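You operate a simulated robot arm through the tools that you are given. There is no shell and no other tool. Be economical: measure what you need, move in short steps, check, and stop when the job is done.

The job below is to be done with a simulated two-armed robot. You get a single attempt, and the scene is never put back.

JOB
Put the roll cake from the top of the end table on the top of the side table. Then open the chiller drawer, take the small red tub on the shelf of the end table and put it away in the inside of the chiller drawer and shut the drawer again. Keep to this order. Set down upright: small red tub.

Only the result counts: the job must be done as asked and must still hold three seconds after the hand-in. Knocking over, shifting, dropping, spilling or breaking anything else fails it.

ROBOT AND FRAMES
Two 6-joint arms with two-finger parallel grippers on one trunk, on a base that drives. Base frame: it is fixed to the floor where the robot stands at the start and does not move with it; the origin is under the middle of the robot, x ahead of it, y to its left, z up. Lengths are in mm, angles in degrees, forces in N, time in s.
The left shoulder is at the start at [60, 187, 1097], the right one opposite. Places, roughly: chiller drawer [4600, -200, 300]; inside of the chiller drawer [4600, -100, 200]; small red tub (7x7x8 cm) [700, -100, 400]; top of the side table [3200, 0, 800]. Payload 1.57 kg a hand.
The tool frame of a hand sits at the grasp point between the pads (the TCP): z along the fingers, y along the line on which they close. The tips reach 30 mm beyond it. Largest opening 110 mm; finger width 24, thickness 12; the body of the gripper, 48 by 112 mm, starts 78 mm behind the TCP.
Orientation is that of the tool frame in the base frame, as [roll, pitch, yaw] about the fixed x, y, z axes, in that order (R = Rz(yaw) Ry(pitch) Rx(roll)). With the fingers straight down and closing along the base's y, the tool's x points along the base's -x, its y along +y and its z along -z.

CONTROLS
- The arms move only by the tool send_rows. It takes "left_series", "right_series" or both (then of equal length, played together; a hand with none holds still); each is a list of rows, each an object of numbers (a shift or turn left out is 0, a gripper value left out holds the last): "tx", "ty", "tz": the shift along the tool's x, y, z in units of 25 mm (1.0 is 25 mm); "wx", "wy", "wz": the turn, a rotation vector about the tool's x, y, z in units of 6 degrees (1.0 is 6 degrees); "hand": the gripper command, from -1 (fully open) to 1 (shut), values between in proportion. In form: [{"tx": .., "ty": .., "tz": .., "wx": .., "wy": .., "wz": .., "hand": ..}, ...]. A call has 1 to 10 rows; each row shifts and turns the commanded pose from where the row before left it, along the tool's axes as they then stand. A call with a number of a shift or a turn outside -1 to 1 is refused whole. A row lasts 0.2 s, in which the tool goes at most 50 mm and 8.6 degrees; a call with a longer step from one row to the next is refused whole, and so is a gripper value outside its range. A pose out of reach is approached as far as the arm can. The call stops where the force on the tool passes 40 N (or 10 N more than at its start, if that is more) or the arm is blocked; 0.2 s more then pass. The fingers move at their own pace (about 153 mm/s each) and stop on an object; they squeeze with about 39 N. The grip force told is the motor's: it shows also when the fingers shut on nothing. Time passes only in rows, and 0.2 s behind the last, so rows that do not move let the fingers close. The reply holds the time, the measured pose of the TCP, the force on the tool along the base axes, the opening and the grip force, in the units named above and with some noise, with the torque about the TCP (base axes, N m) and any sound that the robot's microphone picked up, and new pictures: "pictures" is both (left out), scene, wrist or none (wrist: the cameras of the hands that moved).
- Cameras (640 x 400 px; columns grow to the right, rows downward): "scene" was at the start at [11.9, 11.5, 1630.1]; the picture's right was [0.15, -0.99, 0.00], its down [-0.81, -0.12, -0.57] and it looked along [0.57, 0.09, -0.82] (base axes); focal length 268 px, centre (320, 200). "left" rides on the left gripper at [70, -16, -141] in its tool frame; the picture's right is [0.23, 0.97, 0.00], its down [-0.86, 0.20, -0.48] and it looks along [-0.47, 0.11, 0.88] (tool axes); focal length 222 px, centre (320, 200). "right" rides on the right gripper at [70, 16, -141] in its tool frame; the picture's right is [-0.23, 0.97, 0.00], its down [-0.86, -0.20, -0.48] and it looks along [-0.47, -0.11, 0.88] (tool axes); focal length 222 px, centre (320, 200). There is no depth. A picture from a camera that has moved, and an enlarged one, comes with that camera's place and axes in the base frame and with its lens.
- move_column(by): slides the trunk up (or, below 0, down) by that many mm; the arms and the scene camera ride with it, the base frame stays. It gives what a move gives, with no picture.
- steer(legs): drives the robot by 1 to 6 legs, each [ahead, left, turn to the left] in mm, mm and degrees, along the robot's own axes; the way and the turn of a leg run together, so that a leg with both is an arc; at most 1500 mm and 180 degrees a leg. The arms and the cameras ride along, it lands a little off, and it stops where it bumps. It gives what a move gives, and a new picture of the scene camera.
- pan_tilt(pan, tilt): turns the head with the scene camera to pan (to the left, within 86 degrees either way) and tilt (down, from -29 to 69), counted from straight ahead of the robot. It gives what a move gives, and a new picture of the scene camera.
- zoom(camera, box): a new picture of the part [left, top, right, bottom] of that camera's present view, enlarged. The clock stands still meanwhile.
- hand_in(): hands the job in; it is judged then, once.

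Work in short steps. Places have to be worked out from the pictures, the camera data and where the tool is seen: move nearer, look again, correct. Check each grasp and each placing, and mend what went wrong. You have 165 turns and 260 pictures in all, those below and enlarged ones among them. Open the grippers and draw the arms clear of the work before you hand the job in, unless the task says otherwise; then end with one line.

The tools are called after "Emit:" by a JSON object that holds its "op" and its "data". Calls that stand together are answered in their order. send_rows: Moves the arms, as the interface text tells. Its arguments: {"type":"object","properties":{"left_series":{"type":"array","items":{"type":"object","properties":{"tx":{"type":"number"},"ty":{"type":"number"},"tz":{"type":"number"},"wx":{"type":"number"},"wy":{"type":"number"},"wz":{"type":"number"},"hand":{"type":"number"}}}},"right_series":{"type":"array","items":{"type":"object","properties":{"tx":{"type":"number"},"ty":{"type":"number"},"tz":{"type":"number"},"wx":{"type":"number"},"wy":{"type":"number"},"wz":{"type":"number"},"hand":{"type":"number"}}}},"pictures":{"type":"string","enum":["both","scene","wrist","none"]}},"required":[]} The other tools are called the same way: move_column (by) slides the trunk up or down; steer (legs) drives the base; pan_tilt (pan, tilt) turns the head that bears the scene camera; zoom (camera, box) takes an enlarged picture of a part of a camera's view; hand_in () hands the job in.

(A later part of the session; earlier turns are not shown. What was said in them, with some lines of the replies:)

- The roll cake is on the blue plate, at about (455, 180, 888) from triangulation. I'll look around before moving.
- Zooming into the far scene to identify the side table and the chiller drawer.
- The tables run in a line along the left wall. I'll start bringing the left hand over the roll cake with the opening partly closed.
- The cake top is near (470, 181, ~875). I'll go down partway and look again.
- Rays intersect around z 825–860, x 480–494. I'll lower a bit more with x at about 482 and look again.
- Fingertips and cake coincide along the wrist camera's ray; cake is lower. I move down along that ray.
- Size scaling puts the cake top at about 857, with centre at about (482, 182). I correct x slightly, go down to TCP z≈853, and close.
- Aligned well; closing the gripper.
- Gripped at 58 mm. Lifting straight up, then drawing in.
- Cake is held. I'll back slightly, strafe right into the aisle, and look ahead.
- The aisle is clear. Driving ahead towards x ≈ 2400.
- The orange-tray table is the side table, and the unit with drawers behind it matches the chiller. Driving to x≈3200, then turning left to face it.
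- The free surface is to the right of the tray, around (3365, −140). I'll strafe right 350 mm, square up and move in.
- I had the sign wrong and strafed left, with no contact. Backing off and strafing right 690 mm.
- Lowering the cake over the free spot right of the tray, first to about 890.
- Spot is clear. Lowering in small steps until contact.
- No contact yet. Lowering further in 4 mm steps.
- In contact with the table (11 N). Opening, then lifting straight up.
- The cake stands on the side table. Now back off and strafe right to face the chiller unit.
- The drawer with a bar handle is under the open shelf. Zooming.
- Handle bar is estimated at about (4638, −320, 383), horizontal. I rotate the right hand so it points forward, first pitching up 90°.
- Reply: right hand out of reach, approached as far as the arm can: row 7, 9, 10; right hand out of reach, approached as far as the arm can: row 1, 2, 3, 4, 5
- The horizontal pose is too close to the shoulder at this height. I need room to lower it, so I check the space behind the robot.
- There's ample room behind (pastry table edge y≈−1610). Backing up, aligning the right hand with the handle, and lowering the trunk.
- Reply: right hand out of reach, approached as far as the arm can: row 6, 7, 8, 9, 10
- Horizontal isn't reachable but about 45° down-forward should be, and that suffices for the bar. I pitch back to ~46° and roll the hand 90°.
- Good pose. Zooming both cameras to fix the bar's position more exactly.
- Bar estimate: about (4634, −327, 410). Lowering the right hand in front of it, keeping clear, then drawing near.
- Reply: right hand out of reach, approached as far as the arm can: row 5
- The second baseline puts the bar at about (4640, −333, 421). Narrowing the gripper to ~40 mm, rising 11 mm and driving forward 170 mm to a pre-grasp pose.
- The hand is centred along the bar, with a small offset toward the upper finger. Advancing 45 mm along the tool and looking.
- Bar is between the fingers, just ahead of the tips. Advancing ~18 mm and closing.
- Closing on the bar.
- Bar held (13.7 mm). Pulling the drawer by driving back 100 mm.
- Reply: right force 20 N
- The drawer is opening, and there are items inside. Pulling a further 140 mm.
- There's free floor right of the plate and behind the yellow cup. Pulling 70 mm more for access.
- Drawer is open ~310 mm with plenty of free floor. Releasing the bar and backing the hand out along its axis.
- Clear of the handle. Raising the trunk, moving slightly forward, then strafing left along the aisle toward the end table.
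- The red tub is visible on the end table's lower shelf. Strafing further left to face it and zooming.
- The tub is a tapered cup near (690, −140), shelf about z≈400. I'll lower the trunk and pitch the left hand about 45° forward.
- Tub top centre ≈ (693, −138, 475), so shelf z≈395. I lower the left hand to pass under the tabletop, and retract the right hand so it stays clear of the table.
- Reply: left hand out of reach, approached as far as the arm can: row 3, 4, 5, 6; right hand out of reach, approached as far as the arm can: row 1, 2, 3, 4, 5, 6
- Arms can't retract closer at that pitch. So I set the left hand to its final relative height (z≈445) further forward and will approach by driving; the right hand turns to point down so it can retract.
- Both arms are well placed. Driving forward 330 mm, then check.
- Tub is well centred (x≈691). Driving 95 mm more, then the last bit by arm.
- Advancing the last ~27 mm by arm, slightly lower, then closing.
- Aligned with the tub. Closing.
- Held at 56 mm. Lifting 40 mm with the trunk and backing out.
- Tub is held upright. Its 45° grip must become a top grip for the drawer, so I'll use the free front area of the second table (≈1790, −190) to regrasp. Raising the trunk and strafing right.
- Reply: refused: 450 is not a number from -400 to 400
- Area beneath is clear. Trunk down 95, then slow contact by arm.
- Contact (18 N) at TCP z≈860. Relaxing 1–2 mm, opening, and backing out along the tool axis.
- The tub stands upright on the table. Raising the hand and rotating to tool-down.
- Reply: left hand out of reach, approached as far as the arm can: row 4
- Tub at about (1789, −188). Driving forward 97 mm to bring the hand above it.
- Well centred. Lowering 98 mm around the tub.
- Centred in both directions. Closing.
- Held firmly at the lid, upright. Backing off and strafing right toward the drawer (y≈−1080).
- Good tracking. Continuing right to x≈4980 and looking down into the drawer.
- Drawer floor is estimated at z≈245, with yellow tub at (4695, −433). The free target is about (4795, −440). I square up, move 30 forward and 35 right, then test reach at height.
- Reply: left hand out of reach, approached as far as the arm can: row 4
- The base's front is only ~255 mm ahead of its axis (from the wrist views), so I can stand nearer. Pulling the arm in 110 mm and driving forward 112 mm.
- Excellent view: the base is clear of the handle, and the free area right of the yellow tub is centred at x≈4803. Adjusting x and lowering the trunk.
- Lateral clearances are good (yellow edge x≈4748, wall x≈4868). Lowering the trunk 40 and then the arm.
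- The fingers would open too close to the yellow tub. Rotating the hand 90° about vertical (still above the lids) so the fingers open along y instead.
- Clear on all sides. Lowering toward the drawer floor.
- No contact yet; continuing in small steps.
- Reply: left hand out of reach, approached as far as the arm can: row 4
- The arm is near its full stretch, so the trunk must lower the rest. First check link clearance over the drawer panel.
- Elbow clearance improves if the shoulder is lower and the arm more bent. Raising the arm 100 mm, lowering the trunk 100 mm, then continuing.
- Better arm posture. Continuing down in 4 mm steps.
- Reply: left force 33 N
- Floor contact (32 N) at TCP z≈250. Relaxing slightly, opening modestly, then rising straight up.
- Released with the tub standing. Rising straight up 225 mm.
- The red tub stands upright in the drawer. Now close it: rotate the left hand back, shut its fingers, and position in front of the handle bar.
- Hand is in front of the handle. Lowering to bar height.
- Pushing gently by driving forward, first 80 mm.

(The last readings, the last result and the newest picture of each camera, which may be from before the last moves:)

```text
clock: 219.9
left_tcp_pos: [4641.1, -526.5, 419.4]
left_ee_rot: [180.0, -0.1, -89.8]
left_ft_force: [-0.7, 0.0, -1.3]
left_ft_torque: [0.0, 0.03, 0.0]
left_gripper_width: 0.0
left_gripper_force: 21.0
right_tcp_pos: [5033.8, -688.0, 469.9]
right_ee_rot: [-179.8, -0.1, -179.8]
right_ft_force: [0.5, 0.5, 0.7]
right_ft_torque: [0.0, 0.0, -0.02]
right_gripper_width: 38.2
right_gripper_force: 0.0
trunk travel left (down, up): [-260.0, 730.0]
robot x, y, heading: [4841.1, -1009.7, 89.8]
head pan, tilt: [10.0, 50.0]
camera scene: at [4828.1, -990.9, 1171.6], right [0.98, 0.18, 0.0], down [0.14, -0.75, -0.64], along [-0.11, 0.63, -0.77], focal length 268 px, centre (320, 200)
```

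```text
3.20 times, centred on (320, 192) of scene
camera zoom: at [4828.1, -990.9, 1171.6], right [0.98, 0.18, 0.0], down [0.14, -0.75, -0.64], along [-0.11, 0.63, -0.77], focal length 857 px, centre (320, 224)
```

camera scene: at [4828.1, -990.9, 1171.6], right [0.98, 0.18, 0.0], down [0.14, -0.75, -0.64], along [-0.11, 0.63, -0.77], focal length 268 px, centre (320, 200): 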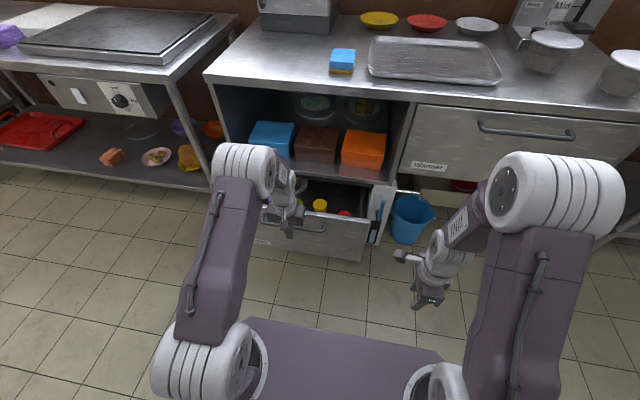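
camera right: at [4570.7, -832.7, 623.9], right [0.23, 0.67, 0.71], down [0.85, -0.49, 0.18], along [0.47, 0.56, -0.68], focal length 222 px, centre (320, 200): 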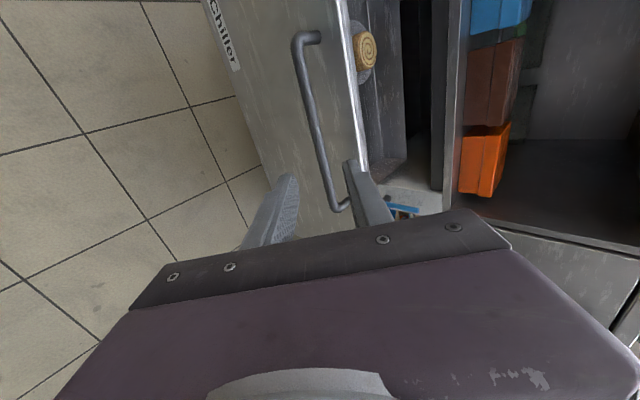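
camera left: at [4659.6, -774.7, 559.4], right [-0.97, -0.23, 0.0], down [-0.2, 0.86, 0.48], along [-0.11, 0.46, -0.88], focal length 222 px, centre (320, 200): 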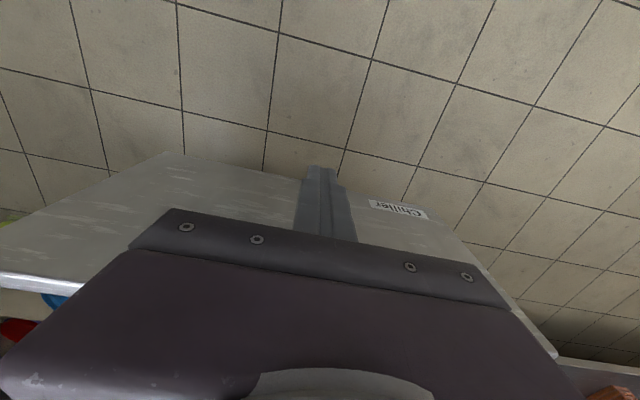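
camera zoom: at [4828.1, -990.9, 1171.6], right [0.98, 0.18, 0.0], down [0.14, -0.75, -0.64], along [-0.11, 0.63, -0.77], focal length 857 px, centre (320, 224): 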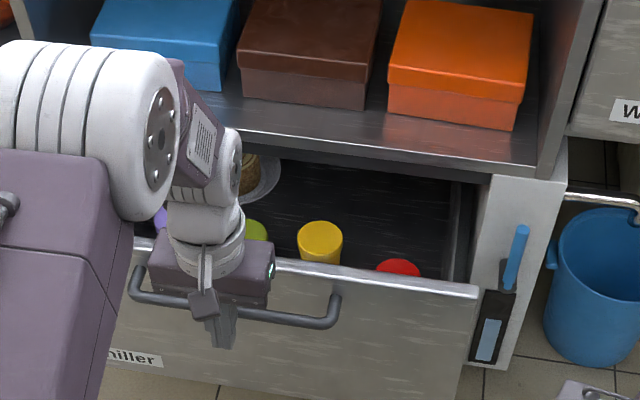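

Closing steadily with tubs upright. Another 110 mm.

Emit:
{"op": "steer", "data": {"legs": [[110, 0, 0]]}}

Emit:
{"op": "zoom", "data": {"camera": "scene", "box": [200, 130, 400, 255]}}

```text
clock: 221.1
left_tcp_pos: [4641.9, -416.1, 418.9]
left_ee_rot: [179.9, -0.1, -89.8]
left_ft_force: [0.3, 0.4, 0.8]
left_ft_torque: [0.02, 0.0, 0.02]
left_gripper_width: 0.0
left_gripper_force: 22.0
right_tcp_pos: [5032.3, -578.6, 469.6]
right_ee_rot: [-179.7, -0.1, -180.0]
right_ft_force: [-1.1, -0.1, -0.8]
right_ft_torque: [0.0, 0.01, -0.01]
right_gripper_width: 38.5
right_gripper_force: 0.1
trunk travel left (down, up): [-260.0, 730.0]
robot x, y, heading: [4842.1, -899.3, 89.8]
head pan, tilt: [10.0, 50.0]
camera scene: at [4827.9, -881.1, 1171.6], right [0.98, 0.17, 0.0], down [0.13, -0.75, -0.64], along [-0.11, 0.63, -0.77], focal length 268 px, centre (320, 200)
```

scene: 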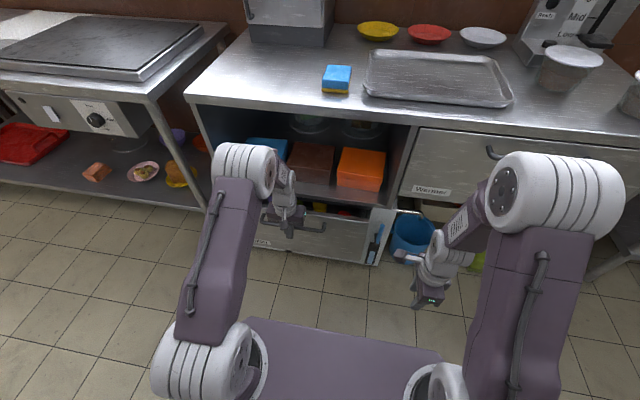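

```text
3.20 times, centred on (300, 192) of scene
camera zoom: at [4827.9, -881.1, 1171.6], right [0.98, 0.17, 0.0], down [0.13, -0.75, -0.64], along [-0.11, 0.63, -0.77], focal length 857 px, centre (384, 224)
```

zoom: 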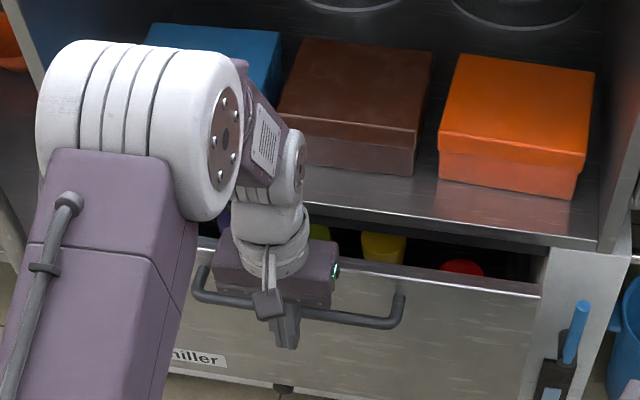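

About 65 mm left. Pushing the last part with the arm (force-limited).

Emit:
{"op": "send_rows", "data": {"left_series": [{"tx": -0.5}, {"tx": -0.5}, {"tx": -0.5}, {"tx": -0.5}, {"tx": -0.3}], "pictures": "scene"}}

Emit:
{"op": "zoom", "data": {"camera": "scene", "box": [200, 130, 400, 255]}}

```text
clock: 222.3
left_tcp_pos: [4641.2, -357.7, 418.6]
left_ee_rot: [-179.9, -0.1, -89.8]
left_ft_force: [-0.1, -0.8, -0.5]
left_ft_torque: [0.0, -0.02, -0.01]
left_gripper_width: 0.0
left_gripper_force: 21.8
right_tcp_pos: [5033.0, -579.0, 472.1]
right_ee_rot: [-179.8, 0.0, -179.9]
right_ft_force: [-0.4, 0.7, 0.0]
right_ft_torque: [-0.01, -0.02, 0.0]
right_gripper_width: 38.6
right_gripper_force: 0.2
trunk travel left (down, up): [-260.0, 730.0]
robot x, y, heading: [4840.0, -900.0, 90.1]
head pan, tilt: [10.0, 50.0]
camera scene: at [4827.9, -881.7, 1171.7], right [0.98, 0.17, 0.0], down [0.13, -0.75, -0.64], along [-0.11, 0.63, -0.77], focal length 268 px, centre (320, 200)
```

scene: 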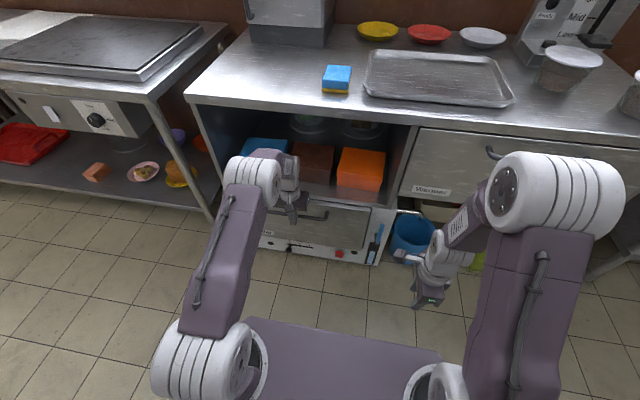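

```text
3.20 times, centred on (300, 192) of scene
camera zoom: at [4827.9, -881.7, 1171.7], right [0.98, 0.17, 0.0], down [0.13, -0.75, -0.64], along [-0.11, 0.63, -0.77], focal length 857 px, centre (384, 224)
```

zoom: 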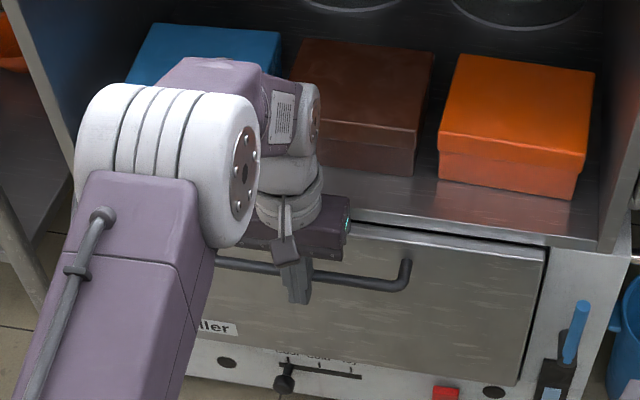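

Almost flush. Pushing a little further until resistance shows.

Emit:
{"op": "send_rows", "data": {"left_series": [{"tx": -0.2}, {"tx": -0.2}, {"tx": -0.2}, {"tx": -0.2}], "pictures": "none"}}

Emit:
{"op": "zoom", "data": {"camera": "scene", "box": [240, 170, 400, 270]}}

```text
clock: 223.3
left_tcp_pos: [4641.2, -348.4, 417.1]
left_ee_rot: [180.0, -1.3, -89.8]
left_ft_force: [-0.2, -7.1, 4.2]
left_ft_torque: [0.0, 0.01, 0.01]
left_gripper_width: 0.0
left_gripper_force: 21.3
right_tcp_pos: [5032.9, -579.8, 470.5]
right_ee_rot: [-179.8, 0.0, -179.8]
right_ft_force: [-0.3, -0.4, 0.3]
right_ft_torque: [-0.03, 0.02, -0.02]
right_gripper_width: 38.6
right_gripper_force: 0.0
trunk travel left (down, up): [-260.0, 730.0]
robot x, y, heading: [4840.1, -898.3, 90.0]
head pan, tilt: [10.0, 50.0]
stopped in row 4 (left hand): the force on the tool passed its limit (the readings are from after the stop); the commanded pose is now the measured one
```

```text
4.00 times, centred on (320, 220) of scene
camera zoom: at [4828.3, -883.3, 1171.7], right [0.98, 0.18, 0.0], down [0.13, -0.75, -0.64], along [-0.11, 0.63, -0.77], focal length 1072 px, centre (320, 120)
```

zoom: 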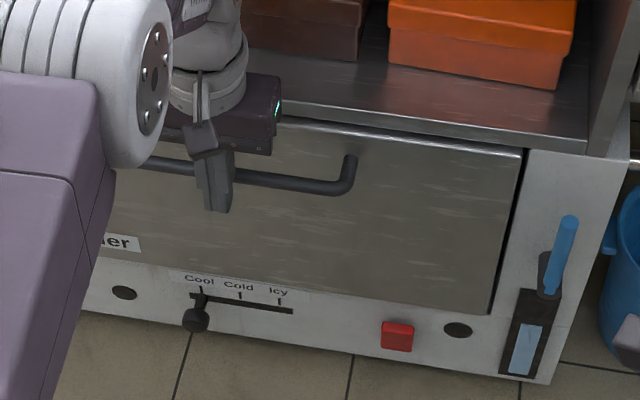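

The drawer hit its stop and is shut. Backing the hand away, opening both grippers, and driving back.

Emit:
{"op": "send_rows", "data": {"left_series": [{"tx": 0.8}, {"tx": 1}, {"tx": 1, "hand": -1}, {}], "right_series": [{}, {}, {"hand": -1}, {}], "pictures": "none"}}

Emit:
{"op": "steer", "data": {"legs": [[-200, 0, 0]]}}

Emit:
{"op": "pan_tilt", "data": {"pan": 25, "tilt": 35}}

```text
clock: 224.3
left_tcp_pos: [4641.5, -418.1, 419.7]
left_ee_rot: [180.0, -1.2, -89.8]
left_ft_force: [-0.8, -0.6, 0.3]
left_ft_torque: [0.01, 0.01, -0.01]
left_gripper_width: 109.8
left_gripper_force: 0.2
right_tcp_pos: [5033.7, -580.0, 471.4]
right_ee_rot: [-179.8, 0.0, -179.8]
right_ft_force: [-0.2, 0.8, 0.3]
right_ft_torque: [0.03, 0.01, -0.01]
right_gripper_width: 110.1
right_gripper_force: 0.2
trunk travel left (down, up): [-260.0, 730.0]
robot x, y, heading: [4839.4, -899.9, 89.6]
head pan, tilt: [10.0, 50.0]
```

```text
clock: 225.9
left_tcp_pos: [4642.2, -615.4, 420.4]
left_ee_rot: [180.0, -1.2, -90.1]
left_ft_force: [-1.1, 0.4, 0.3]
left_ft_torque: [-0.01, -0.04, 0.01]
left_gripper_width: 109.9
left_gripper_force: 0.1
right_tcp_pos: [5032.6, -777.8, 471.8]
right_ee_rot: [-179.8, 0.1, 179.9]
right_ft_force: [-0.3, -0.3, -0.1]
right_ft_torque: [0.03, -0.02, -0.05]
right_gripper_width: 109.9
right_gripper_force: 0.1
trunk travel left (down, up): [-260.0, 730.0]
robot x, y, heading: [4841.8, -1099.2, 89.9]
head pan, tilt: [10.0, 50.0]
camera scene: at [4828.0, -1081.0, 1171.7], right [0.99, 0.17, 0.0], down [0.13, -0.75, -0.64], along [-0.11, 0.63, -0.77], focal length 268 px, centre (320, 200)
```

scene: 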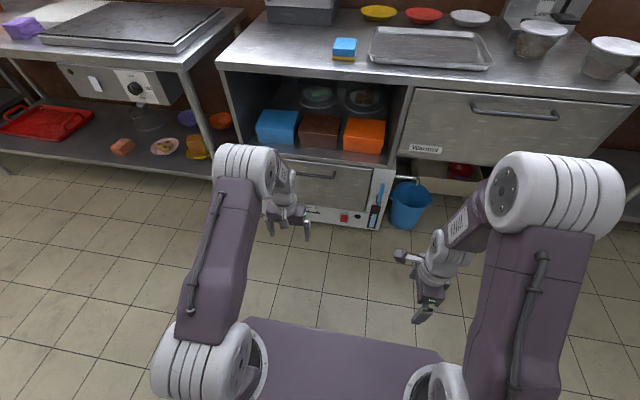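

```text
clock: 226.6
left_tcp_pos: [4642.8, -615.1, 419.9]
left_ee_rot: [-180.0, -1.2, -90.1]
left_ft_force: [0.1, -0.7, 0.2]
left_ft_torque: [0.05, -0.05, -0.04]
left_gripper_width: 110.1
left_gripper_force: 0.0
right_tcp_pos: [5034.3, -778.4, 468.9]
right_ee_rot: [-179.8, 0.0, 179.9]
right_ft_force: [-0.7, -0.3, 0.0]
right_ft_torque: [0.01, -0.01, 0.02]
right_gripper_width: 110.1
right_gripper_force: 0.1
trunk travel left (down, up): [-260.0, 730.0]
robot x, y, heading: [4847.7, -1098.3, 90.0]
head pan, tilt: [25.0, 35.0]
camera scene: at [4804.3, -1076.4, 1193.3], right [0.91, 0.42, 0.0], down [0.24, -0.52, -0.82], along [-0.34, 0.74, -0.57], focal length 268 px, centre (320, 200)
```

scene: 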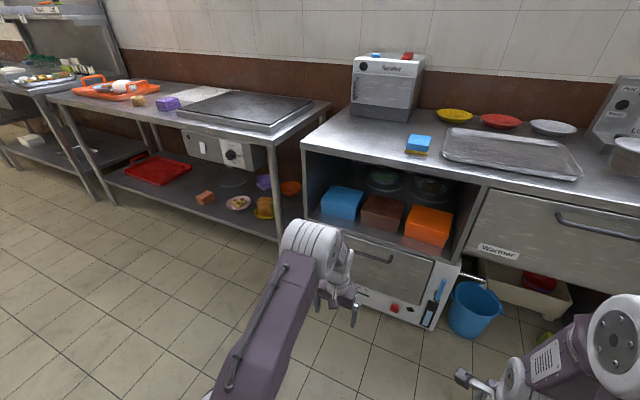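

The drawer is shut, the cake is still on the side table, and both grippers are open and clear. Handing in.

Emit:
{"op": "hand_in", "data": {}}

```text
The job is handed in.
```

I put the roll cake on the side table, then opened the chiller drawer, stood the small red tub upright inside and shut the drawer. I last saw the tub still standing just before the drawer closed. I've handed in the job.
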